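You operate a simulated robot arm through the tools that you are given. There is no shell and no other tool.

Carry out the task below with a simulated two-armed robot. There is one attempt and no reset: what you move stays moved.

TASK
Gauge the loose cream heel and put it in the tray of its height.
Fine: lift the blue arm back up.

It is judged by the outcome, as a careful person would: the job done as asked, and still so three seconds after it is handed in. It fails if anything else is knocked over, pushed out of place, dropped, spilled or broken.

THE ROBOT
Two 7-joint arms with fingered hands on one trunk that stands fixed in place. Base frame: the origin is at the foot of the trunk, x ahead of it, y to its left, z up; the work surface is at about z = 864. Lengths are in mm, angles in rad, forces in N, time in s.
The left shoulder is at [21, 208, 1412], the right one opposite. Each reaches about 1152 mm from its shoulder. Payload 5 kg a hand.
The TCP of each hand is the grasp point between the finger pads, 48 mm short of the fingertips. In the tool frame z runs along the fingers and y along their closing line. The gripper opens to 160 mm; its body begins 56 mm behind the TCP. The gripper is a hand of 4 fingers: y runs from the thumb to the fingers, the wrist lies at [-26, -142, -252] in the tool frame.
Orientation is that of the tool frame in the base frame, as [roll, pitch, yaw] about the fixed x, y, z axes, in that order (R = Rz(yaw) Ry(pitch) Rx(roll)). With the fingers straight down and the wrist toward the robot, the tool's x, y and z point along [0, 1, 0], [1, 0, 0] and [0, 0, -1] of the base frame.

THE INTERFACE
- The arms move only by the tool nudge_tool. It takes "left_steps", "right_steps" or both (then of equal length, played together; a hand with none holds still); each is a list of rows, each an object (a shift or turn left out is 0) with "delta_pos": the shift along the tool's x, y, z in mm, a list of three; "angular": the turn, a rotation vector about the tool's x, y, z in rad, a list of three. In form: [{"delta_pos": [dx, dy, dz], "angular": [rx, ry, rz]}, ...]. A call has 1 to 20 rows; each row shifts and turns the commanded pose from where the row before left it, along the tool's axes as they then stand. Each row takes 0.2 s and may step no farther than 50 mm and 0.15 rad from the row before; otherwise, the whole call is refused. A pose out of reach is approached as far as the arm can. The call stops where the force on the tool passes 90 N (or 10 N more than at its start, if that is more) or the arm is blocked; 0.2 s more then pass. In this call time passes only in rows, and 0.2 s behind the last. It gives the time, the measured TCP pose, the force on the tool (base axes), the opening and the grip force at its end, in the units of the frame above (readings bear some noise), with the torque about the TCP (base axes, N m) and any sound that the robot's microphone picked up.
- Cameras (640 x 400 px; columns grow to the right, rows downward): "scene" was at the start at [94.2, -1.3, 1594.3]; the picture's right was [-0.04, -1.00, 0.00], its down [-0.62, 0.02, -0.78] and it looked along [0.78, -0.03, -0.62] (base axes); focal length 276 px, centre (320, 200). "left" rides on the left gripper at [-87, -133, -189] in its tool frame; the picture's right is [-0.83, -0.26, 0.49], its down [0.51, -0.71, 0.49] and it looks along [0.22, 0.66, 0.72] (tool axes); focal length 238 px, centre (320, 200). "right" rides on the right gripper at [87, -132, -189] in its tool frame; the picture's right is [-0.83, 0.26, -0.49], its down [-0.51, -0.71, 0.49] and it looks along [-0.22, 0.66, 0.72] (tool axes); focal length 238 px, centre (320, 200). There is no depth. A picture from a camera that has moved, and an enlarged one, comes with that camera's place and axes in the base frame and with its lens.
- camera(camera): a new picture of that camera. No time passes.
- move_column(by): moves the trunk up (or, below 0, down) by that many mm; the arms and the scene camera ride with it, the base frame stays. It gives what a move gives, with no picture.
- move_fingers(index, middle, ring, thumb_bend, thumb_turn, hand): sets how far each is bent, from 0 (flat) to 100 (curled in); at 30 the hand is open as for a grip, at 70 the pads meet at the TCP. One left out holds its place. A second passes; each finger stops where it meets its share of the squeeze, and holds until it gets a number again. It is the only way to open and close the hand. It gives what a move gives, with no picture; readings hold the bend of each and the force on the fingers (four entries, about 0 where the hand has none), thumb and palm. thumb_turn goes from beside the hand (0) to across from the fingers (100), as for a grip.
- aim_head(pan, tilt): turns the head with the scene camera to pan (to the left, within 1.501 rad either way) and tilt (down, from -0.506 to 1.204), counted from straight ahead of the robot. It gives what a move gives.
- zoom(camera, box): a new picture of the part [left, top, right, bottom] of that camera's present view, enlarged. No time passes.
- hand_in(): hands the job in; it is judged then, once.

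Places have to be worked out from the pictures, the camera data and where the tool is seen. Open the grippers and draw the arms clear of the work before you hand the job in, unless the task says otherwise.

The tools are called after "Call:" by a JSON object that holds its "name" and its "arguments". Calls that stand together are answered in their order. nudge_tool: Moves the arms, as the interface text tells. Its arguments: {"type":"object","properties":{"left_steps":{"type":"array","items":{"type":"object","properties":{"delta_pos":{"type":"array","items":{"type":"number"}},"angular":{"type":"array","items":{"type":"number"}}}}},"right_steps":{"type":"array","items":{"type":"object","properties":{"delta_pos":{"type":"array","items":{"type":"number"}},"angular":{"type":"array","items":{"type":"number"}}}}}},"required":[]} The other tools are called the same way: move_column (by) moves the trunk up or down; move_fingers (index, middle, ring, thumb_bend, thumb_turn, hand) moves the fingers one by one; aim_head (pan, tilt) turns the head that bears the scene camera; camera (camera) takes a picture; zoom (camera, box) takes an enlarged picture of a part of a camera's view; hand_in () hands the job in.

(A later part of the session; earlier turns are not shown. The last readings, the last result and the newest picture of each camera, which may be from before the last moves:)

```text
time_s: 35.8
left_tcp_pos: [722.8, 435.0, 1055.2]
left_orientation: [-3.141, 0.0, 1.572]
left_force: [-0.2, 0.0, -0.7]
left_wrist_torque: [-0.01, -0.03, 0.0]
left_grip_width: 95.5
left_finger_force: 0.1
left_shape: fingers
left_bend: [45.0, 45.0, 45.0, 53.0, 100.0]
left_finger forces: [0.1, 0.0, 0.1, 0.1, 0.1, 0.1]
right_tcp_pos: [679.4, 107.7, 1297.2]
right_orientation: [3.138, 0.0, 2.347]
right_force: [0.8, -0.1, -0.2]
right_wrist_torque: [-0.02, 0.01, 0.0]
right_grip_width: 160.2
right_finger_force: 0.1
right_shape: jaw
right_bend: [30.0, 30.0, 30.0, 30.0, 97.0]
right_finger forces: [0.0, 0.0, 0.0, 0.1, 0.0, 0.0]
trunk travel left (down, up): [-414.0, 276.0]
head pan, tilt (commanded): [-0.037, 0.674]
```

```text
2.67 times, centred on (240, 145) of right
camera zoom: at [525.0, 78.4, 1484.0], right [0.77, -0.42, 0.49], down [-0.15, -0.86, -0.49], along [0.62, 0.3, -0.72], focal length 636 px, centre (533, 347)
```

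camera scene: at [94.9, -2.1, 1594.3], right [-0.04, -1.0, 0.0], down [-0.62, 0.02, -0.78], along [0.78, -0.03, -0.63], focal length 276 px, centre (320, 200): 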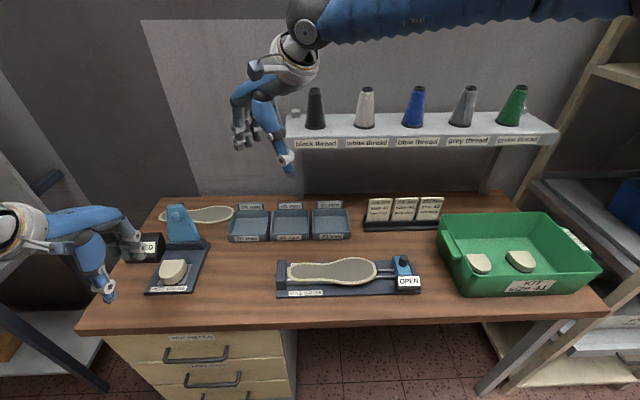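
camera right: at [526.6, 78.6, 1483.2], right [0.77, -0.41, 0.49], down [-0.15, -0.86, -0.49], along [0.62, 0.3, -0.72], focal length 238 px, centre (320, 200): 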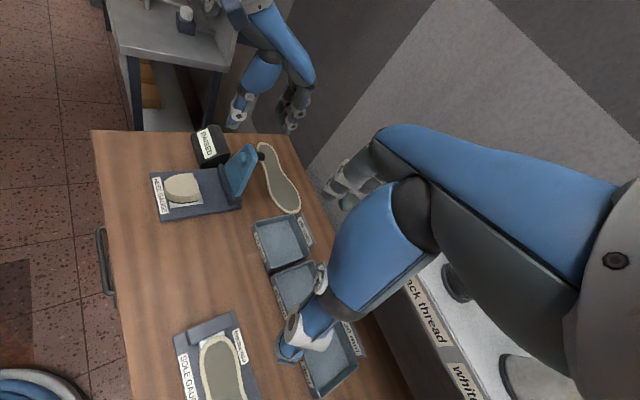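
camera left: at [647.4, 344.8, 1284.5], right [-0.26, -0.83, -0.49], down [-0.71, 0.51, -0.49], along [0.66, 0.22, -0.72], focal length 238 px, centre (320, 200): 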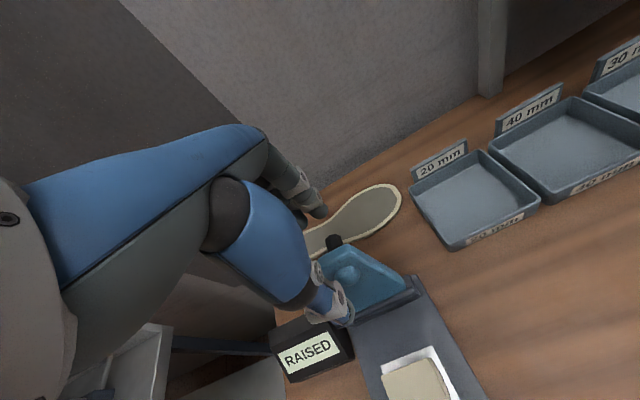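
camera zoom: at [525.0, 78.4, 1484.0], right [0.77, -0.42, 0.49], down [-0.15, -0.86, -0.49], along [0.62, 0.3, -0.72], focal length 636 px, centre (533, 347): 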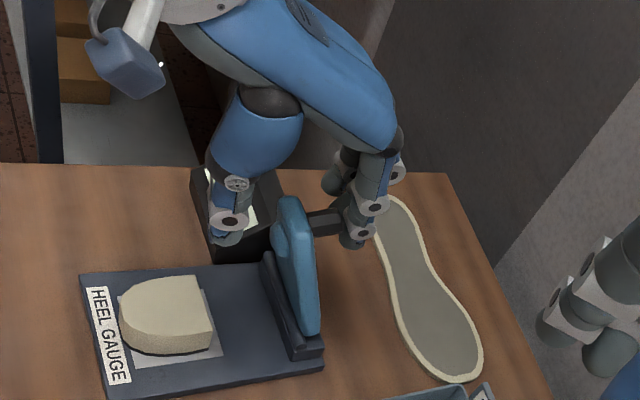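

The arm is a little past vertical and nearly balanced. I continue pushing gently, watching for when it starts to fall toward the thumb.

Call:
{"name": "nudge_tool", "arguments": {"left_steps": [{"delta_pos": [0, -5, 0]}, {"delta_pos": [0, -5, 0]}]}}

Call:
{"name": "zoom", "arguments": {"camera": "right", "box": [170, 70, 310, 220]}}

Call:
{"name": "nudge_tool", "arguments": {"left_steps": [{"delta_pos": [0, -5, 0]}, {"delta_pos": [0, -5, 0]}]}}

Call:
{"name": "zoom", "arguments": {"camera": "right", "box": [170, 70, 310, 220]}}

```text
time_s: 36.4
left_tcp_pos: [711.4, 434.6, 1055.6]
left_orientation: [-3.141, 0.001, 1.569]
left_force: [-0.4, -0.2, 0.1]
left_wrist_torque: [-0.02, -0.01, 0.0]
left_grip_width: 95.4
left_finger_force: 0.0
left_shape: fingers
left_bend: [45.0, 45.0, 45.0, 53.0, 100.0]
left_finger forces: [0.1, 0.1, 0.0, 0.0, 0.1, 0.0]
right_tcp_pos: [680.4, 109.3, 1296.6]
right_orientation: [3.139, 0.002, 2.347]
right_force: [-0.5, 0.2, 0.3]
right_wrist_torque: [0.01, 0.02, 0.03]
right_grip_width: 159.7
right_finger_force: 0.0
right_shape: jaw
right_bend: [30.0, 30.0, 30.0, 30.0, 97.0]
right_finger forces: [0.1, 0.0, 0.1, 0.0, 0.0, 0.1]
trunk travel left (down, up): [-414.0, 276.0]
head pan, tilt (commanded): [-0.037, 0.674]
```

```text
2.67 times, centred on (240, 145) of right
camera zoom: at [524.9, 78.4, 1484.1], right [0.77, -0.42, 0.49], down [-0.15, -0.86, -0.49], along [0.62, 0.3, -0.72], focal length 636 px, centre (533, 347)
```

zoom: 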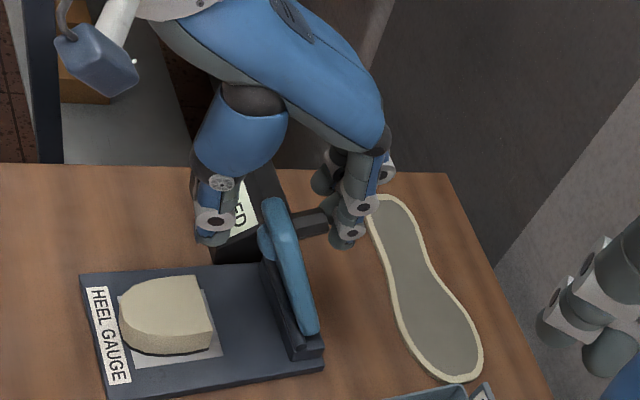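

```text
time_s: 37.0
left_tcp_pos: [701.4, 435.4, 1053.9]
left_orientation: [-3.141, -0.001, 1.571]
left_force: [-0.7, 0.1, 0.1]
left_wrist_torque: [-0.01, 0.01, -0.01]
left_grip_width: 95.4
left_finger_force: 0.0
left_shape: fingers
left_bend: [45.0, 45.0, 45.0, 53.0, 100.0]
left_finger forces: [0.0, 0.0, 0.0, 0.1, 0.1, 0.0]
right_tcp_pos: [680.4, 108.2, 1296.7]
right_orientation: [3.139, 0.0, 2.348]
right_force: [0.6, -0.4, 1.8]
right_wrist_torque: [0.0, -0.01, 0.01]
right_grip_width: 159.9
right_finger_force: 0.0
right_shape: jaw
right_bend: [30.0, 30.0, 30.0, 30.0, 97.0]
right_finger forces: [0.1, 0.0, 0.0, 0.0, 0.1, 0.0]
trunk travel left (down, up): [-414.0, 276.0]
head pan, tilt (commanded): [-0.037, 0.674]
```

```text
2.67 times, centred on (240, 145) of right
camera zoom: at [524.9, 78.3, 1484.1], right [0.77, -0.42, 0.49], down [-0.15, -0.86, -0.49], along [0.62, 0.3, -0.72], focal length 636 px, centre (533, 347)
```

zoom: 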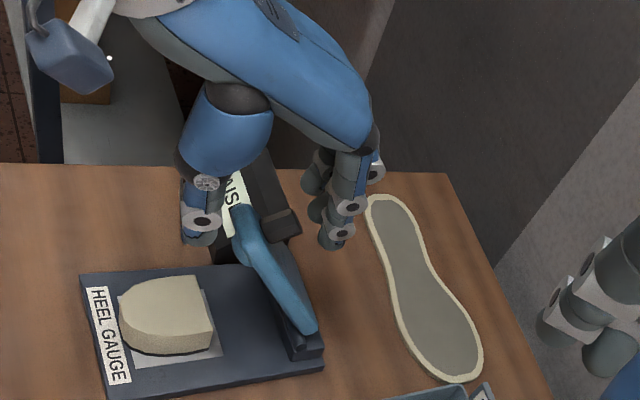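

The arm has started to fall forward by itself and is now around 40°, beside the thumb. I'll hold still for a moment to see whether it settles slowly or rests on the thumb.

Call:
{"name": "nudge_tool", "arguments": {"left_steps": [{"delta_pos": [0, 0, 0]}]}}

Call:
{"name": "zoom", "arguments": {"camera": "right", "box": [170, 70, 310, 220]}}

Call:
{"name": "zoom", "arguments": {"camera": "scene", "box": [110, 180, 240, 310]}}

```text
time_s: 37.4
left_tcp_pos: [702.8, 435.7, 1055.6]
left_orientation: [3.14, 0.001, 1.572]
left_force: [-0.2, 1.1, -0.5]
left_wrist_torque: [-0.02, -0.03, -0.02]
left_grip_width: 95.4
left_finger_force: 0.2
left_shape: fingers
left_bend: [45.0, 45.0, 45.0, 53.0, 100.0]
left_finger forces: [0.0, 0.1, 0.0, 0.1, 0.1, 0.1]
right_tcp_pos: [681.1, 109.7, 1295.2]
right_orientation: [3.138, 0.002, 2.349]
right_force: [-0.5, -0.5, -0.2]
right_wrist_torque: [0.01, 0.05, 0.03]
right_grip_width: 159.8
right_finger_force: 0.0
right_shape: jaw
right_bend: [30.0, 30.0, 30.0, 30.0, 97.0]
right_finger forces: [0.1, 0.0, 0.1, 0.0, 0.1, 0.1]
trunk travel left (down, up): [-414.0, 276.0]
head pan, tilt (commanded): [-0.037, 0.674]
```

```text
2.67 times, centred on (240, 145) of right
camera zoom: at [524.8, 78.4, 1484.1], right [0.77, -0.42, 0.49], down [-0.15, -0.86, -0.49], along [0.62, 0.3, -0.72], focal length 636 px, centre (533, 347)
```

zoom: 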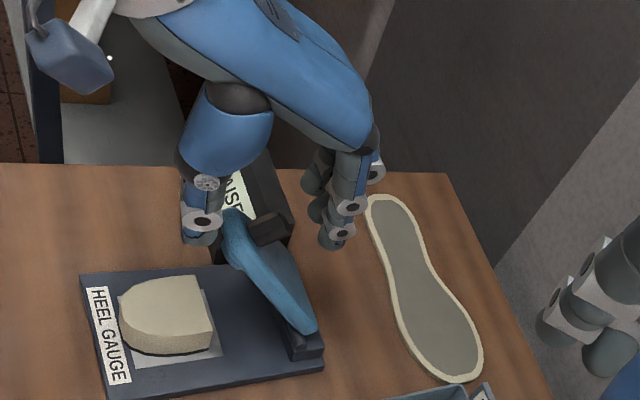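

```text
3.08 times, centred on (175, 245) of scene
camera zoom: at [94.1, -1.2, 1594.3], right [-0.04, -1.0, 0.0], down [-0.62, 0.02, -0.78], along [0.78, -0.03, -0.62], focal length 848 px, centre (766, 62)
```

zoom: 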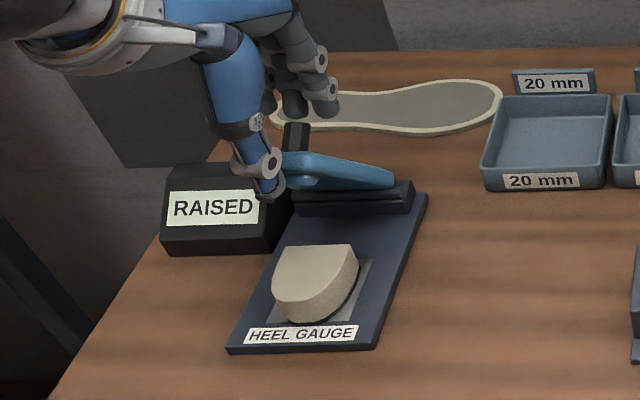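

The arm is descending slowly with damping (roughly 25°/s), so a free descent is gentle. I'll raise the hand clear of it and let it settle onto the heel.

Call:
{"name": "nudge_tool", "arguments": {"left_steps": [{"delta_pos": [0, 0, -25]}, {"delta_pos": [0, 0, -25]}, {"delta_pos": [0, 0, -20]}]}}

Call:
{"name": "zoom", "arguments": {"camera": "right", "box": [170, 70, 310, 220]}}

Call:
{"name": "zoom", "arguments": {"camera": "scene", "box": [110, 180, 240, 310]}}

```text
time_s: 38.2
left_tcp_pos: [701.9, 435.1, 1125.8]
left_orientation: [-3.139, 0.0, 1.572]
left_force: [0.3, 0.6, 0.2]
left_wrist_torque: [0.02, -0.06, 0.02]
left_grip_width: 95.3
left_finger_force: 0.0
left_shape: fingers
left_bend: [45.0, 45.0, 45.0, 53.0, 100.0]
left_finger forces: [0.1, 0.1, 0.1, 0.0, 0.0, 0.1]
right_tcp_pos: [680.2, 107.9, 1295.8]
right_orientation: [3.138, 0.0, 2.345]
right_force: [-1.3, 0.3, 0.3]
right_wrist_torque: [0.01, -0.03, -0.04]
right_grip_width: 159.9
right_finger_force: 0.1
right_shape: jaw
right_bend: [30.0, 30.0, 30.0, 30.0, 97.0]
right_finger forces: [0.1, 0.0, 0.0, 0.0, 0.0, 0.1]
trunk travel left (down, up): [-414.0, 276.0]
head pan, tilt (commanded): [-0.037, 0.674]
```

```text
2.67 times, centred on (240, 145) of right
camera zoom: at [524.5, 78.0, 1484.2], right [0.77, -0.42, 0.49], down [-0.15, -0.86, -0.49], along [0.62, 0.3, -0.72], focal length 636 px, centre (533, 347)
```

zoom: 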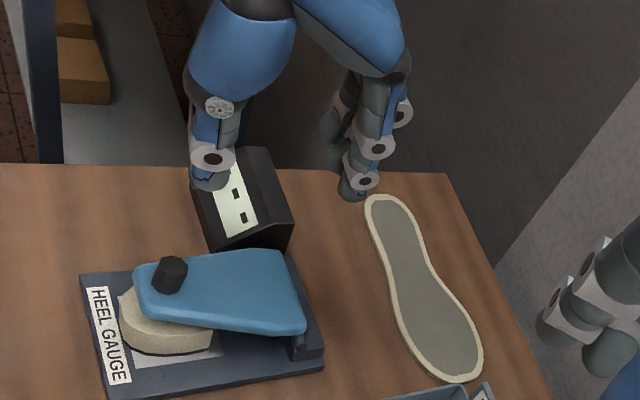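

```text
3.08 times, centred on (175, 245) of scene
camera zoom: at [93.8, -1.6, 1594.4], right [-0.04, -1.0, 0.0], down [-0.62, 0.02, -0.78], along [0.78, -0.03, -0.62], focal length 848 px, centre (766, 62)
```

zoom: 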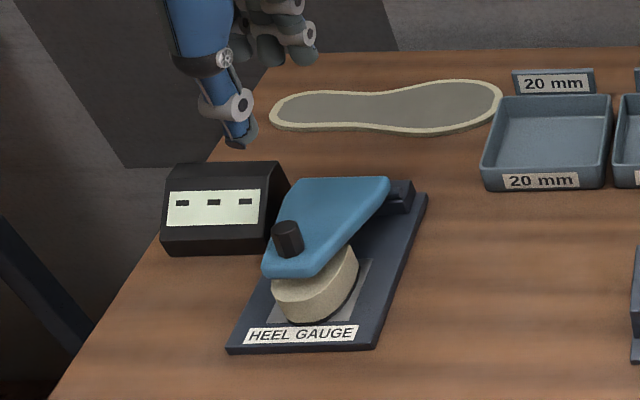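

The arm has come down on the heel and the display shows "- - -", still settling. I'll let a second or so pass and read it.

Call:
{"name": "nudge_tool", "arguments": {"left_steps": [{"delta_pos": [0, -10, -10]}, {"delta_pos": [0, -10, -5]}, {"delta_pos": [0, 0, 0]}, {"delta_pos": [0, 0, 0]}, {"delta_pos": [0, 0, 0]}]}}

Call:
{"name": "zoom", "arguments": {"camera": "scene", "box": [110, 180, 240, 310]}}

Call:
{"name": "zoom", "arguments": {"camera": "right", "box": [170, 70, 310, 220]}}

```text
time_s: 39.4
left_tcp_pos: [681.8, 434.4, 1140.8]
left_orientation: [-3.14, 0.0, 1.571]
left_force: [-0.6, -0.2, -0.6]
left_wrist_torque: [0.0, 0.01, 0.0]
left_grip_width: 95.2
left_finger_force: 0.1
left_shape: fingers
left_bend: [45.0, 45.0, 45.0, 53.0, 100.0]
left_finger forces: [0.0, 0.0, 0.0, 0.0, 0.1, 0.1]
right_tcp_pos: [680.5, 109.2, 1296.7]
right_orientation: [3.139, -0.001, 2.348]
right_force: [0.5, -0.1, -0.4]
right_wrist_torque: [-0.01, 0.04, 0.0]
right_grip_width: 159.7
right_finger_force: 0.0
right_shape: jaw
right_bend: [30.0, 30.0, 30.0, 30.0, 97.0]
right_finger forces: [0.0, 0.0, 0.0, 0.0, 0.0, 0.1]
trunk travel left (down, up): [-414.0, 276.0]
head pan, tilt (commanded): [-0.037, 0.674]
```

```text
3.08 times, centred on (175, 245) of scene
camera zoom: at [94.6, -1.1, 1594.3], right [-0.04, -1.0, 0.0], down [-0.62, 0.02, -0.78], along [0.78, -0.03, -0.63], focal length 848 px, centre (766, 62)
```

zoom: 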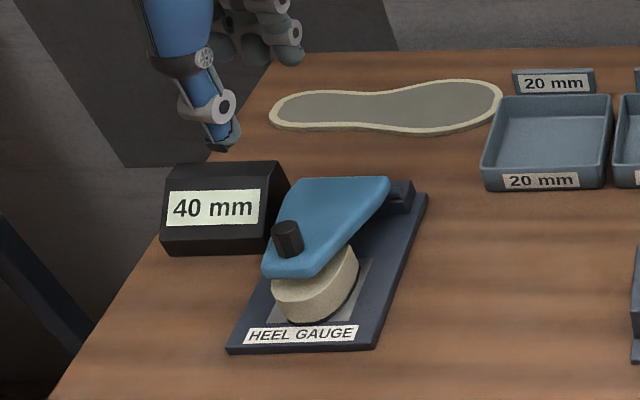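

```text
2.67 times, centred on (240, 145) of right
camera zoom: at [525.2, 78.5, 1483.9], right [0.77, -0.42, 0.49], down [-0.15, -0.86, -0.49], along [0.62, 0.3, -0.72], focal length 636 px, centre (533, 347)
```

zoom: 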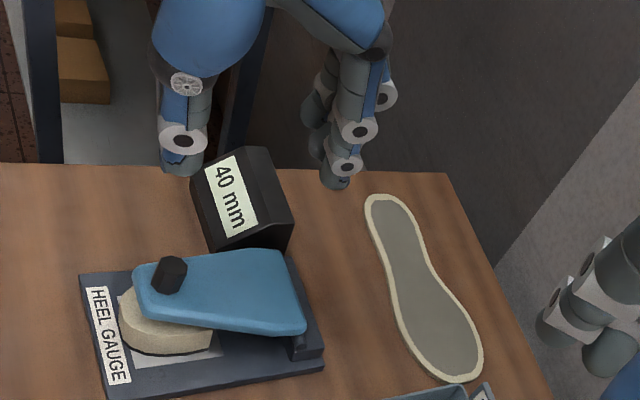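

The gauge reads **40 mm**, so the heel belongs in the middle tray. Now to raise the arm again: its knob points up near (636, 428, 978), so I'll place the thumb just in front of the knob and push it back up and over. First, position above and in front.

Call:
{"name": "nudge_tool", "arguments": {"left_steps": [{"delta_pos": [-3, -15, 0]}, {"delta_pos": [-3, -16, 0]}, {"delta_pos": [0, -16, 0]}, {"delta_pos": [0, 0, 25]}, {"delta_pos": [0, 0, 25]}, {"delta_pos": [0, 0, 25]}, {"delta_pos": [0, 0, 20]}]}}

Call:
{"name": "zoom", "arguments": {"camera": "right", "box": [150, 70, 310, 230]}}

Call:
{"name": "zoom", "arguments": {"camera": "scene", "box": [110, 180, 240, 310]}}

Call:
{"name": "zoom", "arguments": {"camera": "left", "box": [220, 150, 440, 370]}}

```text
time_s: 41.0
left_tcp_pos: [634.1, 429.3, 1044.7]
left_orientation: [-3.141, 0.001, 1.572]
left_force: [0.7, 0.9, 0.1]
left_wrist_torque: [-0.01, 0.08, -0.05]
left_grip_width: 95.6
left_finger_force: 0.0
left_shape: fingers
left_bend: [45.0, 45.0, 45.0, 53.0, 100.0]
left_finger forces: [0.0, 0.0, 0.1, 0.1, 0.1, 0.1]
right_tcp_pos: [680.4, 108.7, 1295.1]
right_orientation: [3.141, 0.001, 2.348]
right_force: [0.2, 0.5, -0.3]
right_wrist_torque: [-0.04, 0.08, 0.01]
right_grip_width: 159.9
right_finger_force: 0.0
right_shape: jaw
right_bend: [30.0, 30.0, 30.0, 30.0, 97.0]
right_finger forces: [0.0, 0.0, 0.0, 0.0, 0.1, 0.1]
trunk travel left (down, up): [-414.0, 276.0]
head pan, tilt (commanded): [-0.037, 0.674]
```

```text
2.50 times, centred on (230, 150) of right
camera zoom: at [526.0, 79.0, 1483.5], right [0.77, -0.41, 0.49], down [-0.15, -0.86, -0.49], along [0.62, 0.3, -0.72], focal length 596 px, centre (545, 325)
```

zoom: 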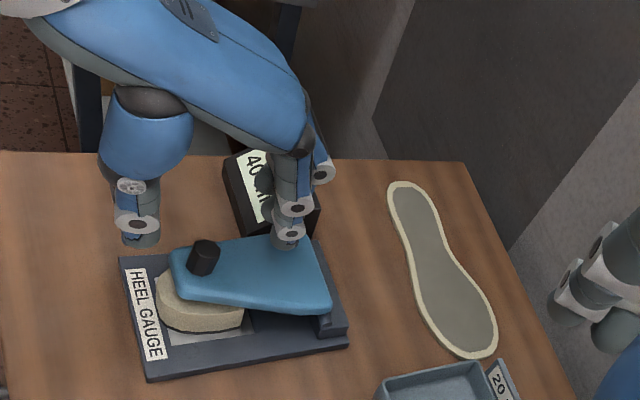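

```text
3.08 times, centred on (175, 245) of scene
camera zoom: at [95.3, -0.7, 1594.2], right [-0.04, -1.0, 0.0], down [-0.62, 0.02, -0.78], along [0.78, -0.03, -0.63], focal length 848 px, centre (766, 62)
```

zoom: 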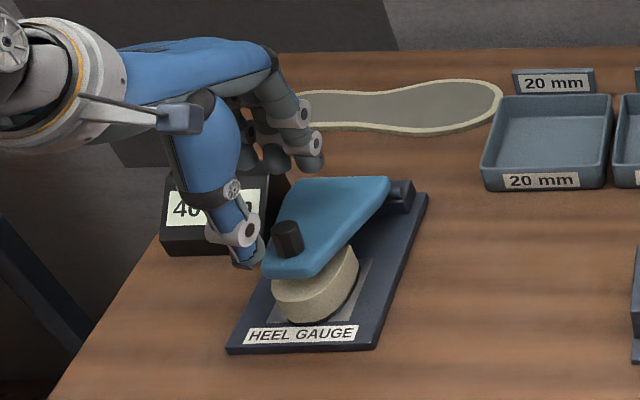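

```text
1.82 times, centred on (330, 260) of left
camera zoom: at [501.7, 342.0, 1234.4], right [-0.26, -0.83, -0.49], down [-0.71, 0.51, -0.49], along [0.66, 0.22, -0.72], focal length 433 px, centre (302, 91)
```

zoom: 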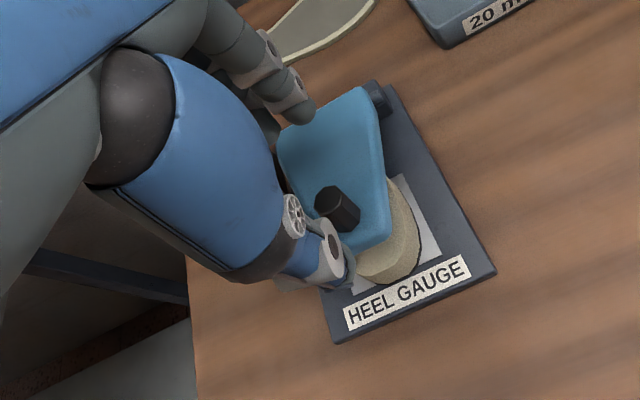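

The thumb is just in front of the knob and the fingers are well above the arm. I'll lower so the thumb pad is level with the knob, just above the arm's tip.

Call:
{"name": "nudge_tool", "arguments": {"left_steps": [{"delta_pos": [0, 0, 12]}, {"delta_pos": [0, 0, 12]}, {"delta_pos": [0, 0, 8]}]}}

Call:
{"name": "zoom", "arguments": {"camera": "right", "box": [150, 110, 270, 230]}}

Call:
{"name": "zoom", "arguments": {"camera": "left", "box": [260, 210, 400, 330]}}

```text
time_s: 41.8
left_tcp_pos: [634.4, 428.0, 1013.9]
left_orientation: [3.141, 0.001, 1.571]
left_force: [0.9, 0.0, 0.2]
left_wrist_torque: [0.0, 0.03, 0.0]
left_grip_width: 95.4
left_finger_force: 0.1
left_shape: fingers
left_bend: [45.0, 45.0, 45.0, 53.0, 100.0]
left_finger forces: [0.1, 0.0, 0.1, 0.0, 0.1, 0.0]
right_tcp_pos: [678.8, 108.6, 1296.9]
right_orientation: [3.138, 0.001, 2.349]
right_force: [0.1, 0.6, 0.3]
right_wrist_torque: [0.0, 0.01, -0.01]
right_grip_width: 160.0
right_finger_force: 0.2
right_shape: jaw
right_bend: [30.0, 30.0, 30.0, 30.0, 97.0]
right_finger forces: [0.0, 0.0, 0.0, 0.1, 0.0, 0.1]
trunk travel left (down, up): [-414.0, 276.0]
head pan, tilt (commanded): [-0.037, 0.674]
```

```text
3.33 times, centred on (210, 170) of right
camera zoom: at [524.9, 78.5, 1484.1], right [0.77, -0.42, 0.49], down [-0.15, -0.86, -0.49], along [0.62, 0.3, -0.72], focal length 794 px, centre (687, 300)
```

zoom: 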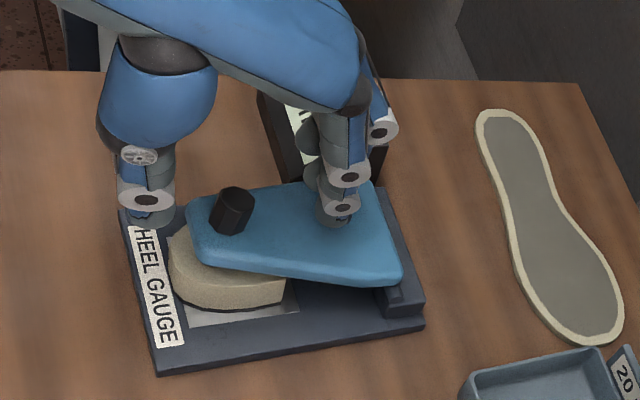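

```text
3.33 times, centred on (330, 270) of left
camera zoom: at [502.2, 340.4, 1202.7], right [-0.26, -0.83, -0.49], down [-0.71, 0.51, -0.49], along [0.66, 0.22, -0.72], focal length 794 px, centre (287, -33)
```

zoom: 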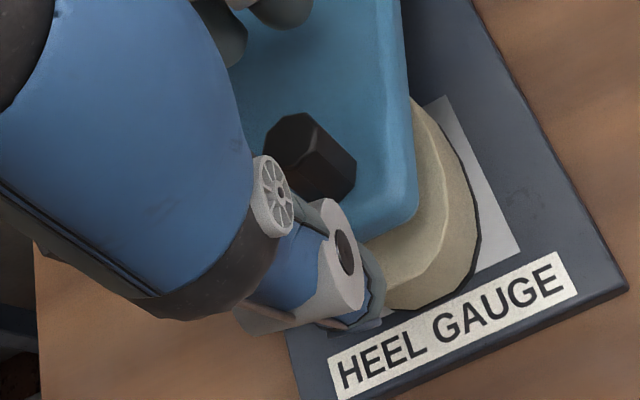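

Thumb is in place. I'll push forward (away from the robot) gently with a slight rise, checking as the knob is met.

Call:
{"name": "nudge_tool", "arguments": {"left_steps": [{"delta_pos": [0, 6, 0]}, {"delta_pos": [0, 6, 0]}, {"delta_pos": [0, 5, 0]}, {"delta_pos": [0, 4, -1]}, {"delta_pos": [0, 4, -2]}]}}

Call:
{"name": "zoom", "arguments": {"camera": "right", "box": [150, 110, 270, 230]}}

Call:
{"name": "zoom", "arguments": {"camera": "left", "box": [260, 210, 400, 330]}}

```text
time_s: 43.0
left_tcp_pos: [660.7, 429.8, 1016.6]
left_orientation: [-3.141, -0.001, 1.572]
left_force: [0.5, 0.7, 0.0]
left_wrist_torque: [0.03, 0.04, 0.04]
left_grip_width: 95.4
left_finger_force: 0.3
left_shape: fingers
left_bend: [45.0, 45.0, 45.0, 53.0, 100.0]
left_finger forces: [0.0, 0.1, 0.0, 0.1, 0.6, 0.0]
right_tcp_pos: [679.4, 109.1, 1295.2]
right_orientation: [3.137, 0.001, 2.348]
right_force: [-0.3, 0.3, 0.1]
right_wrist_torque: [0.03, 0.02, 0.03]
right_grip_width: 160.0
right_finger_force: 0.1
right_shape: jaw
right_bend: [30.0, 30.0, 30.0, 30.0, 97.0]
right_finger forces: [0.1, 0.0, 0.1, 0.1, 0.1, 0.0]
trunk travel left (down, up): [-414.0, 276.0]
head pan, tilt (commanded): [-0.037, 0.674]
```

```text
3.33 times, centred on (210, 170) of right
camera zoom: at [524.8, 78.4, 1484.1], right [0.77, -0.42, 0.49], down [-0.15, -0.86, -0.49], along [0.62, 0.3, -0.72], focal length 794 px, centre (687, 300)
```

zoom: 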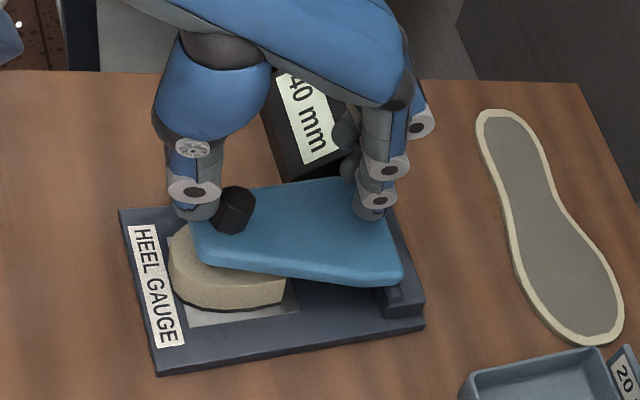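

```text
3.33 times, centred on (330, 270) of left
camera zoom: at [527.8, 341.5, 1206.5], right [-0.26, -0.83, -0.49], down [-0.71, 0.51, -0.49], along [0.66, 0.22, -0.72], focal length 794 px, centre (287, -33)
```

zoom: 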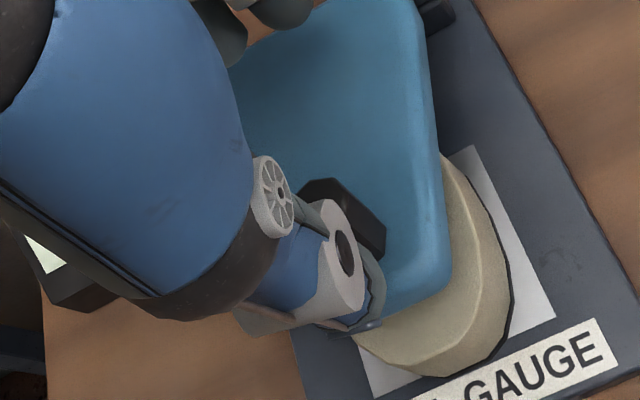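

The thumb is on the knob (0.6 N) and the arm has started to lift. I continue pushing with a gentle rise.

Call:
{"name": "nudge_tool", "arguments": {"left_steps": [{"delta_pos": [0, 4, -3]}, {"delta_pos": [0, 4, -3]}, {"delta_pos": [0, 4, -3]}, {"delta_pos": [0, 4, -3]}]}}

Call:
{"name": "zoom", "arguments": {"camera": "right", "box": [150, 110, 270, 230]}}

Call:
{"name": "zoom", "arguments": {"camera": "left", "box": [260, 210, 400, 330]}}

```text
time_s: 44.0
left_tcp_pos: [675.9, 429.0, 1028.4]
left_orientation: [-3.14, 0.002, 1.57]
left_force: [-6.2, -0.6, 3.3]
left_wrist_torque: [-0.01, 0.42, 0.0]
left_grip_width: 101.3
left_finger_force: 3.1
left_shape: fingers
left_bend: [45.0, 45.0, 45.0, 50.0, 100.0]
left_finger forces: [0.0, 0.1, 0.1, 0.1, 6.8, 0.0]
right_tcp_pos: [680.2, 109.5, 1295.7]
right_orientation: [3.139, 0.002, 2.347]
right_force: [-0.5, -0.1, 0.0]
right_wrist_torque: [0.02, 0.02, 0.0]
right_grip_width: 159.9
right_finger_force: 0.1
right_shape: jaw
right_bend: [30.0, 30.0, 30.0, 30.0, 97.0]
right_finger forces: [0.1, 0.1, 0.0, 0.0, 0.1, 0.0]
trunk travel left (down, up): [-414.0, 276.0]
head pan, tilt (commanded): [-0.037, 0.674]
```

```text
3.33 times, centred on (210, 170) of right
camera zoom: at [524.1, 78.2, 1484.4], right [0.77, -0.42, 0.49], down [-0.15, -0.86, -0.49], along [0.62, 0.3, -0.72], focal length 794 px, centre (687, 300)
```

zoom: 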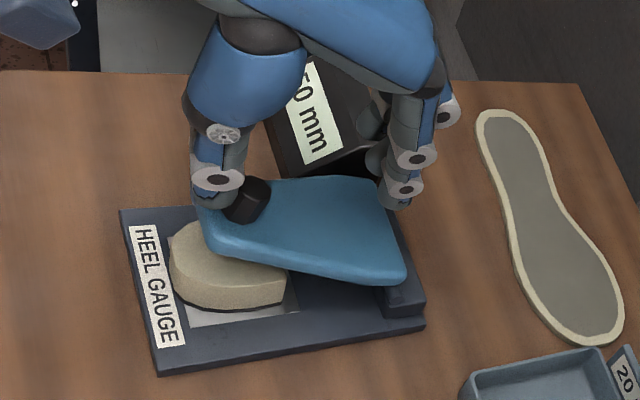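

```text
3.33 times, centred on (330, 270) of left
camera zoom: at [543.7, 341.2, 1218.5], right [-0.26, -0.83, -0.49], down [-0.71, 0.51, -0.49], along [0.66, 0.22, -0.72], focal length 794 px, centre (287, -33)
```

zoom: 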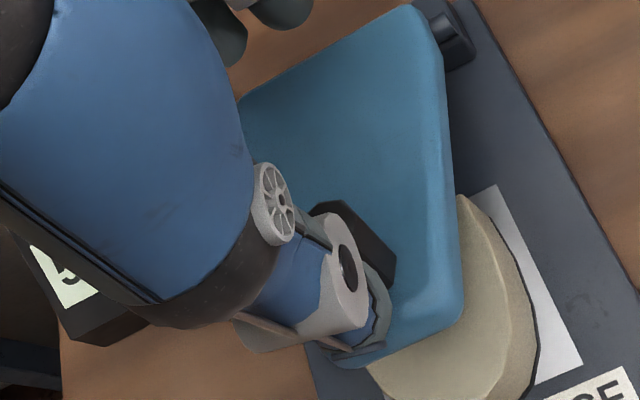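

The arm is rising (display changing), the base hasn't moved, and the thumb bears about 7 N. The arm's tip rises faster than it moves back here, so I'll lead the hand upward more steeply.

Call:
{"name": "nudge_tool", "arguments": {"left_steps": [{"delta_pos": [0, 2, -5]}, {"delta_pos": [0, 3, -5]}, {"delta_pos": [0, 4, -5]}, {"delta_pos": [0, 4, -5]}]}}

Call:
{"name": "zoom", "arguments": {"camera": "right", "box": [150, 110, 270, 230]}}

Call:
{"name": "zoom", "arguments": {"camera": "left", "box": [260, 210, 400, 330]}}

```text
time_s: 45.0
left_tcp_pos: [689.8, 428.3, 1047.6]
left_orientation: [-3.141, -0.002, 1.569]
left_force: [-1.7, -0.2, 2.5]
left_wrist_torque: [0.01, 0.17, -0.01]
left_grip_width: 98.6
left_finger_force: 1.2
left_shape: fingers
left_bend: [45.0, 45.0, 45.0, 52.0, 100.0]
left_finger forces: [0.0, 0.0, 0.1, 0.1, 2.7, 0.1]
right_tcp_pos: [680.2, 108.2, 1295.8]
right_orientation: [3.139, 0.002, 2.348]
right_force: [-0.2, -0.6, 0.2]
right_wrist_torque: [-0.01, 0.01, 0.03]
right_grip_width: 159.8
right_finger_force: 0.0
right_shape: jaw
right_bend: [30.0, 30.0, 30.0, 30.0, 97.0]
right_finger forces: [0.1, 0.0, 0.1, 0.1, 0.0, 0.1]
trunk travel left (down, up): [-414.0, 276.0]
head pan, tilt (commanded): [-0.037, 0.674]
```

```text
3.33 times, centred on (210, 170) of right
camera zoom: at [524.6, 78.3, 1484.2], right [0.77, -0.42, 0.49], down [-0.15, -0.86, -0.49], along [0.62, 0.3, -0.72], focal length 794 px, centre (687, 300)
```

zoom: 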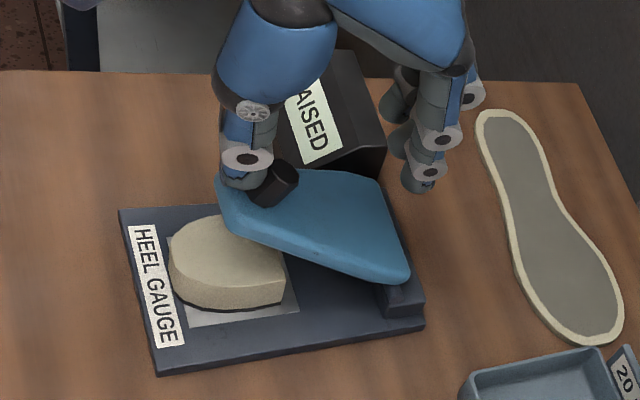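

```text
3.33 times, centred on (330, 270) of left
camera zoom: at [556.5, 341.1, 1238.0], right [-0.26, -0.83, -0.49], down [-0.71, 0.51, -0.49], along [0.66, 0.22, -0.72], focal length 794 px, centre (287, -33)
```

zoom: 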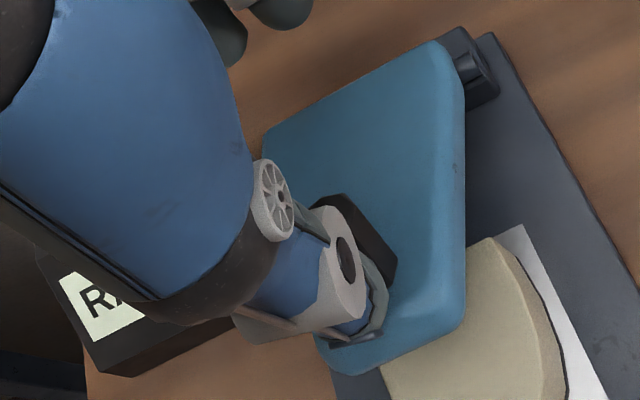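

It works well: the arm is about halfway up, the thumb load is down to 2.7 N, and the heel is undisturbed. Continuing along the arc.

Call:
{"name": "nudge_tool", "arguments": {"left_steps": [{"delta_pos": [0, 5, -5]}, {"delta_pos": [0, 5, -4]}, {"delta_pos": [0, 5, -4]}, {"delta_pos": [0, 5, -4]}, {"delta_pos": [0, 5, -3]}]}}

Call:
{"name": "zoom", "arguments": {"camera": "right", "box": [160, 90, 290, 220]}}

Call:
{"name": "zoom", "arguments": {"camera": "left", "box": [260, 210, 400, 330]}}

```text
time_s: 46.2
left_tcp_pos: [713.7, 428.4, 1067.9]
left_orientation: [-3.141, -0.002, 1.571]
left_force: [-1.9, 0.6, 2.5]
left_wrist_torque: [0.0, 0.21, 0.01]
left_grip_width: 98.1
left_finger_force: 2.2
left_shape: fingers
left_bend: [45.0, 45.0, 45.0, 52.0, 100.0]
left_finger forces: [0.1, 0.0, 0.1, 0.1, 2.9, 0.1]
right_tcp_pos: [680.3, 108.6, 1296.1]
right_orientation: [3.139, 0.002, 2.347]
right_force: [0.0, -0.2, 0.1]
right_wrist_torque: [-0.01, 0.01, -0.01]
right_grip_width: 159.9
right_finger_force: 0.0
right_shape: jaw
right_bend: [30.0, 30.0, 30.0, 30.0, 97.0]
right_finger forces: [0.0, 0.0, 0.1, 0.0, 0.0, 0.0]
trunk travel left (down, up): [-414.0, 276.0]
head pan, tilt (commanded): [-0.037, 0.674]
```

```text
3.08 times, centred on (225, 155) of right
camera zoom: at [524.8, 78.3, 1484.1], right [0.77, -0.42, 0.49], down [-0.15, -0.86, -0.49], along [0.62, 0.3, -0.72], focal length 733 px, centre (612, 338)
```

zoom: 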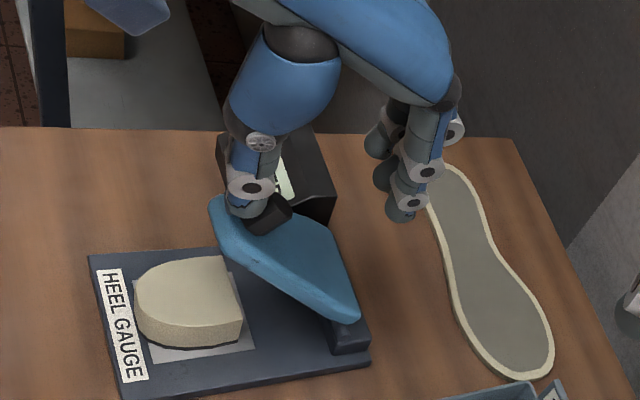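

```text
3.33 times, centred on (330, 270) of left
camera zoom: at [582.0, 341.5, 1257.9], right [-0.26, -0.83, -0.49], down [-0.71, 0.51, -0.49], along [0.66, 0.22, -0.72], focal length 794 px, centre (287, -33)
```

zoom: 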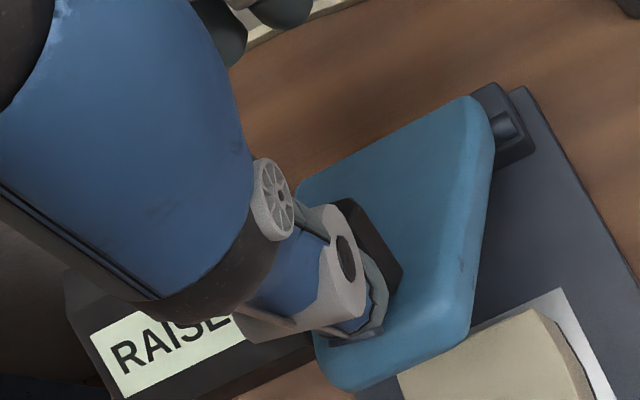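

Still tracking nicely at about 2.9 N, with the arm roughly 50° up. I continue with more backward and less upward motion.

Call:
{"name": "nudge_tool", "arguments": {"left_steps": [{"delta_pos": [0, 6, -3]}, {"delta_pos": [0, 6, -3]}, {"delta_pos": [0, 6, -2]}, {"delta_pos": [0, 6, -2]}]}}

Call:
{"name": "zoom", "arguments": {"camera": "right", "box": [160, 70, 300, 220]}}

Call:
{"name": "zoom", "arguments": {"camera": "left", "box": [260, 210, 400, 330]}}

```text
time_s: 47.2
left_tcp_pos: [736.2, 429.5, 1079.2]
left_orientation: [3.141, -0.001, 1.57]
left_force: [-3.7, 0.0, 6.0]
left_wrist_torque: [0.0, 0.56, 0.02]
left_grip_width: 100.0
left_finger_force: 3.7
left_shape: fingers
left_bend: [45.0, 45.0, 45.0, 51.0, 100.0]
left_finger forces: [0.1, 0.1, 0.0, 0.0, 7.4, 0.0]
right_tcp_pos: [678.8, 109.3, 1296.3]
right_orientation: [3.138, 0.004, 2.346]
right_force: [-0.7, 0.0, 0.3]
right_wrist_torque: [-0.01, 0.01, -0.01]
right_grip_width: 160.0
right_finger_force: 0.2
right_shape: jaw
right_bend: [30.0, 30.0, 30.0, 30.0, 97.0]
right_finger forces: [0.1, 0.1, 0.0, 0.1, 0.0, 0.0]
trunk travel left (down, up): [-414.0, 276.0]
head pan, tilt (commanded): [-0.037, 0.674]
```

```text
2.67 times, centred on (230, 145) of right
camera zoom: at [524.3, 78.1, 1484.3], right [0.77, -0.42, 0.49], down [-0.15, -0.86, -0.49], along [0.62, 0.3, -0.72], focal length 636 px, centre (560, 347)
```

zoom: 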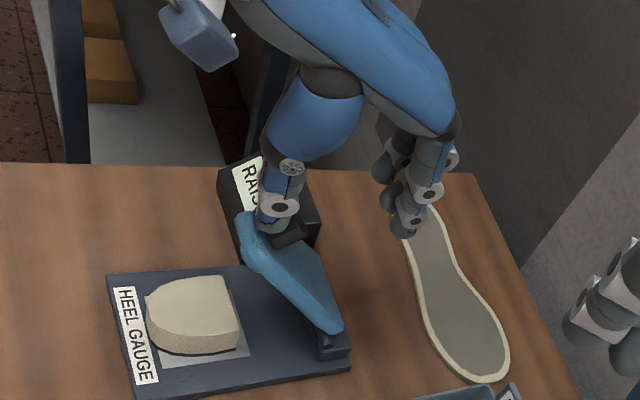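

```text
3.33 times, centred on (330, 270) of left
camera zoom: at [605.1, 341.0, 1268.7], right [-0.26, -0.83, -0.49], down [-0.71, 0.51, -0.49], along [0.66, 0.22, -0.72], focal length 794 px, centre (287, -33)
```

zoom: 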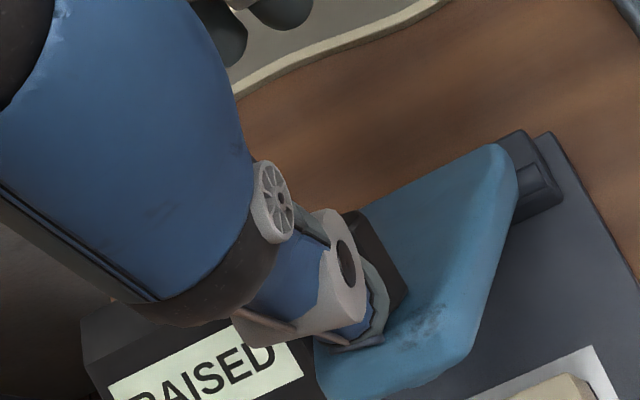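

The load rose to 7 N because the thumb tip is wedging in the corner between knob and arm. I'll raise the hand so the thumb bears on the knob's outer end instead, where it has better leverage.

Call:
{"name": "nudge_tool", "arguments": {"left_steps": [{"delta_pos": [0, 0, -6]}, {"delta_pos": [0, 2, -6]}]}}

Call:
{"name": "zoom", "arguments": {"camera": "right", "box": [160, 70, 300, 220]}}

Call:
{"name": "zoom", "arguments": {"camera": "left", "box": [260, 210, 400, 330]}}

```text
time_s: 47.8
left_tcp_pos: [739.3, 428.3, 1093.0]
left_orientation: [3.141, 0.0, 1.573]
left_force: [-0.6, 0.2, -0.2]
left_wrist_torque: [-0.02, -0.03, 0.03]
left_grip_width: 95.6
left_finger_force: 0.0
left_shape: fingers
left_bend: [45.0, 45.0, 45.0, 53.0, 100.0]
left_finger forces: [0.0, 0.0, 0.1, 0.0, 0.0, 0.0]
right_tcp_pos: [679.9, 107.7, 1297.1]
right_orientation: [3.138, 0.001, 2.345]
right_force: [-0.6, -0.3, 0.3]
right_wrist_torque: [0.01, -0.03, -0.01]
right_grip_width: 159.7
right_finger_force: 0.1
right_shape: jaw
right_bend: [30.0, 30.0, 30.0, 30.0, 97.0]
right_finger forces: [0.0, 0.1, 0.0, 0.0, 0.1, 0.0]
trunk travel left (down, up): [-414.0, 276.0]
head pan, tilt (commanded): [-0.037, 0.674]
```

```text
2.67 times, centred on (230, 145) of right
camera zoom: at [524.6, 78.1, 1484.2], right [0.77, -0.42, 0.49], down [-0.15, -0.86, -0.49], along [0.62, 0.3, -0.72], focal length 636 px, centre (560, 347)
```

zoom: 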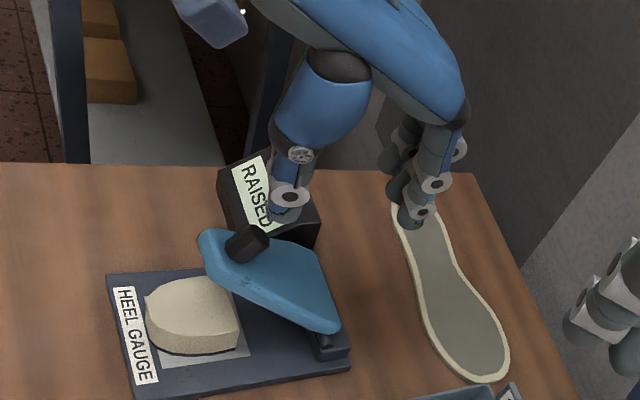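

```text
3.33 times, centred on (330, 270) of left
camera zoom: at [607.8, 341.0, 1281.4], right [-0.26, -0.83, -0.49], down [-0.71, 0.51, -0.49], along [0.66, 0.22, -0.72], focal length 794 px, centre (287, -33)
```

zoom: 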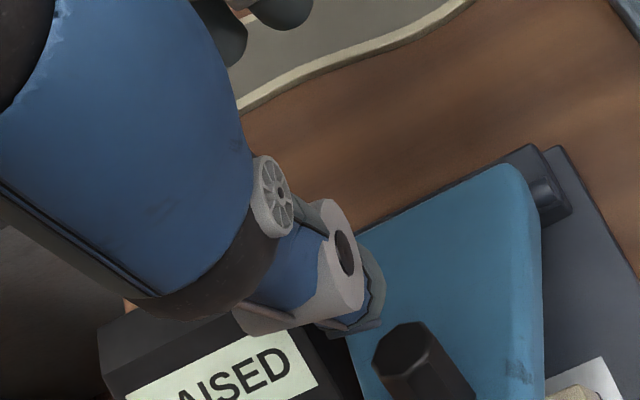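

The thumb slid off over the knob and the arm is gently settling back toward the heel. I'll lift the hand clear, let the arm rest, and rethink the lift using a side view of the gap under its tip.

Call:
{"name": "nudge_tool", "arguments": {"left_steps": [{"delta_pos": [0, 0, -25]}, {"delta_pos": [0, -30, -25]}, {"delta_pos": [0, -40, 0]}, {"delta_pos": [0, -40, 0]}, {"delta_pos": [0, -40, 0]}, {"delta_pos": [0, -40, 0]}]}}

Call:
{"name": "zoom", "arguments": {"camera": "right", "box": [155, 120, 255, 230]}}

Call:
{"name": "zoom", "arguments": {"camera": "left", "box": [300, 120, 460, 280]}}

Call:
{"name": "zoom", "arguments": {"camera": "scene", "box": [120, 200, 230, 310]}}

```text
time_s: 49.2
left_tcp_pos: [548.6, 428.6, 1138.7]
left_orientation: [3.14, 0.0, 1.57]
left_force: [0.3, 0.2, 1.1]
left_wrist_torque: [0.01, -0.02, -0.02]
left_grip_width: 95.1
left_finger_force: 0.0
left_shape: fingers
left_bend: [45.0, 45.0, 45.0, 53.0, 100.0]
left_finger forces: [0.1, 0.0, 0.1, 0.1, 0.0, 0.0]
right_tcp_pos: [678.0, 109.0, 1296.9]
right_orientation: [3.139, 0.002, 2.348]
right_force: [-1.1, 0.6, 1.1]
right_wrist_torque: [0.0, -0.05, -0.01]
right_grip_width: 159.8
right_finger_force: 0.1
right_shape: jaw
right_bend: [30.0, 30.0, 30.0, 30.0, 97.0]
right_finger forces: [0.0, 0.0, 0.0, 0.0, 0.1, 0.0]
trunk travel left (down, up): [-414.0, 276.0]
head pan, tilt (commanded): [-0.037, 0.674]
```

```text
3.64 times, centred on (205, 175) of right
camera zoom: at [523.3, 78.5, 1484.8], right [0.77, -0.42, 0.49], down [-0.15, -0.86, -0.49], along [0.62, 0.3, -0.72], focal length 867 px, centre (738, 291)
```

zoom: 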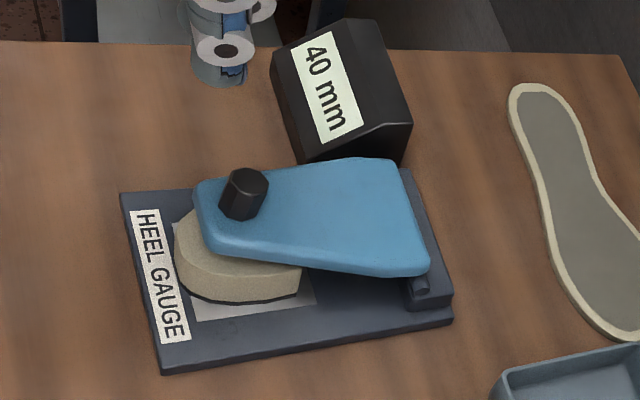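

```text
2.50 times, centred on (380, 200) of left
camera zoom: at [416.3, 341.5, 1328.9], right [-0.26, -0.83, -0.49], down [-0.71, 0.51, -0.49], along [0.66, 0.22, -0.72], focal length 596 px, centre (170, 200)
```

zoom: 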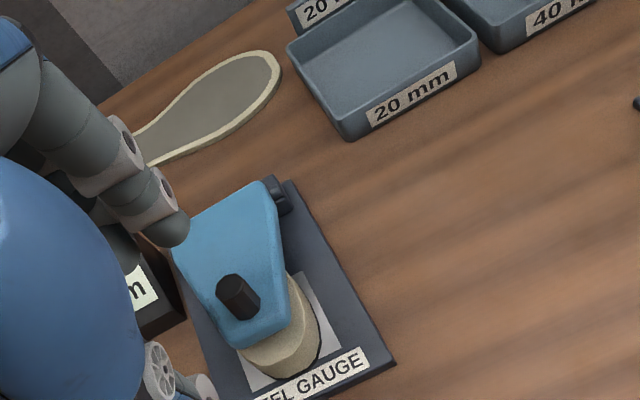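

```text
3.64 times, centred on (175, 255) of scene
camera zoom: at [92.6, -0.9, 1594.5], right [-0.04, -1.0, 0.0], down [-0.62, 0.02, -0.78], along [0.78, -0.03, -0.62], focal length 1002 px, centre (847, 0)
```

zoom: 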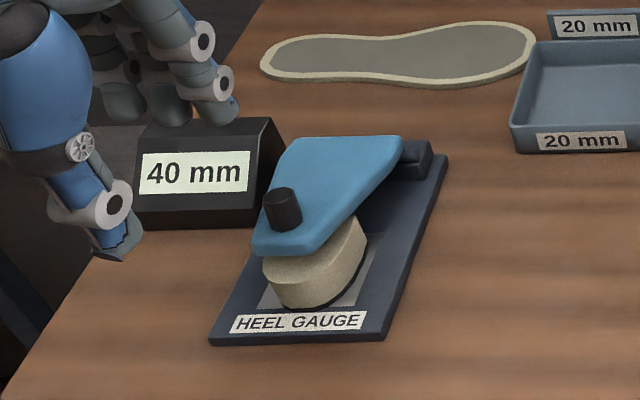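

The arm is resting on the heel again (40 mm), heel in place. To lift it properly I'll tilt the hand about 40° so the thumb reaches forward under the arm's front tip edge, which is about 20 mm above the heel, and lift from there. First I open the fingers out of the way and tilt the hand while high and in front.

Call:
{"name": "move_fingers", "arguments": {"hand": "left", "index": 28, "middle": 28, "ring": 28, "thumb_bend": 53}}

Call:
{"name": "nudge_tool", "arguments": {"left_steps": [{"delta_pos": [0, 15, 0]}, {"delta_pos": [0, 15, 0]}, {"angular": [-0.12, 0, 0]}, {"angular": [-0.12, 0, 0]}, {"angular": [-0.12, 0, 0]}, {"angular": [-0.12, 0, 0]}, {"angular": [-0.11, 0, 0]}, {"angular": [-0.11, 0, 0]}]}}

Call:
{"name": "camera", "arguments": {"camera": "scene"}}

Call:
{"name": "camera", "arguments": {"camera": "left"}}

Call:
{"name": "camera", "arguments": {"camera": "right"}}

```text
time_s: 50.2
left_tcp_pos: [549.7, 429.6, 1139.0]
left_orientation: [3.141, 0.001, 1.57]
left_force: [-0.5, -0.4, 0.9]
left_wrist_torque: [0.03, -0.01, -0.02]
left_grip_width: 129.5
left_finger_force: 0.0
left_shape: fingers
left_bend: [28.0, 28.0, 28.0, 53.0, 100.0]
left_finger forces: [0.0, 0.0, 0.0, 0.0, 0.0, 0.1]
right_tcp_pos: [680.4, 109.0, 1296.0]
right_orientation: [3.138, 0.003, 2.348]
right_force: [0.4, -0.1, 0.1]
right_wrist_torque: [0.0, -0.03, -0.01]
right_grip_width: 159.7
right_finger_force: 0.1
right_shape: jaw
right_bend: [30.0, 30.0, 30.0, 30.0, 97.0]
right_finger forces: [0.0, 0.0, 0.0, 0.0, 0.0, 0.0]
trunk travel left (down, up): [-414.0, 276.0]
head pan, tilt (commanded): [-0.037, 0.674]
```

```text
time_s: 52.0
left_tcp_pos: [581.5, 430.2, 1139.6]
left_orientation: [2.441, 0.001, 1.57]
left_force: [0.3, -0.2, -0.4]
left_wrist_torque: [-0.02, 0.03, -0.03]
left_grip_width: 129.7
left_finger_force: 0.1
left_shape: fingers
left_bend: [28.0, 28.0, 28.0, 53.0, 100.0]
left_finger forces: [0.1, 0.0, 0.0, 0.0, 0.0, 0.0]
right_tcp_pos: [679.8, 108.8, 1295.3]
right_orientation: [3.141, 0.001, 2.346]
right_force: [0.2, 0.0, -0.9]
right_wrist_torque: [-0.08, -0.02, 0.01]
right_grip_width: 159.9
right_finger_force: 0.1
right_shape: jaw
right_bend: [30.0, 30.0, 30.0, 30.0, 97.0]
right_finger forces: [0.0, 0.0, 0.0, 0.1, 0.1, 0.1]
trunk travel left (down, up): [-414.0, 276.0]
head pan, tilt (commanded): [-0.037, 0.674]
```

```text
taken
camera scene: at [94.4, -0.1, 1594.3], right [-0.04, -1.0, 0.0], down [-0.62, 0.02, -0.78], along [0.78, -0.03, -0.62], focal length 276 px, centre (320, 200)
```

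scene: 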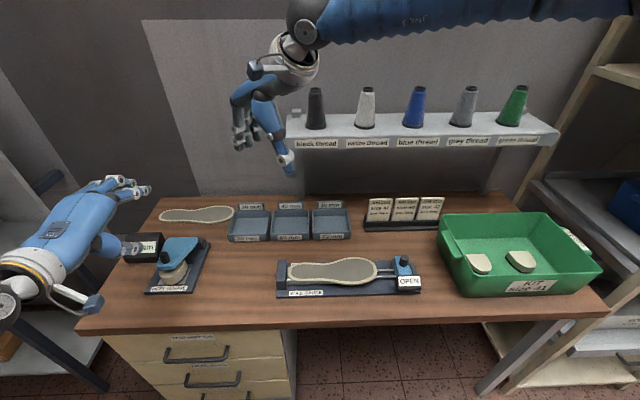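

```text
taken
camera left: at [357.6, 341.9, 1199.4], right [0.12, -0.84, -0.54], down [-0.22, 0.51, -0.83], along [0.97, 0.22, -0.13], focal length 238 px, centre (320, 200)
```

left: 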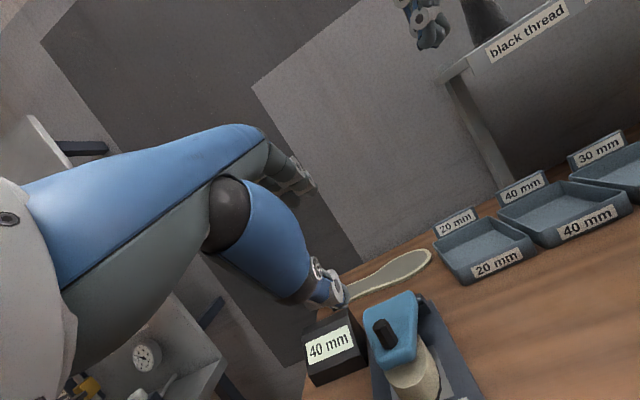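

```text
taken
camera right: at [525.1, 79.5, 1483.8], right [0.77, -0.41, 0.49], down [-0.15, -0.86, -0.49], along [0.62, 0.3, -0.72], focal length 238 px, centre (320, 200)
```

right: 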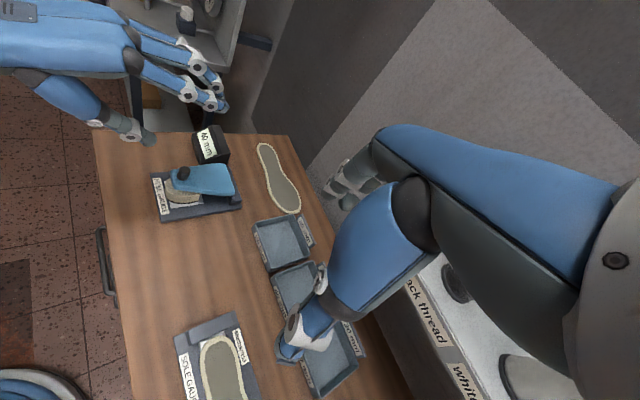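

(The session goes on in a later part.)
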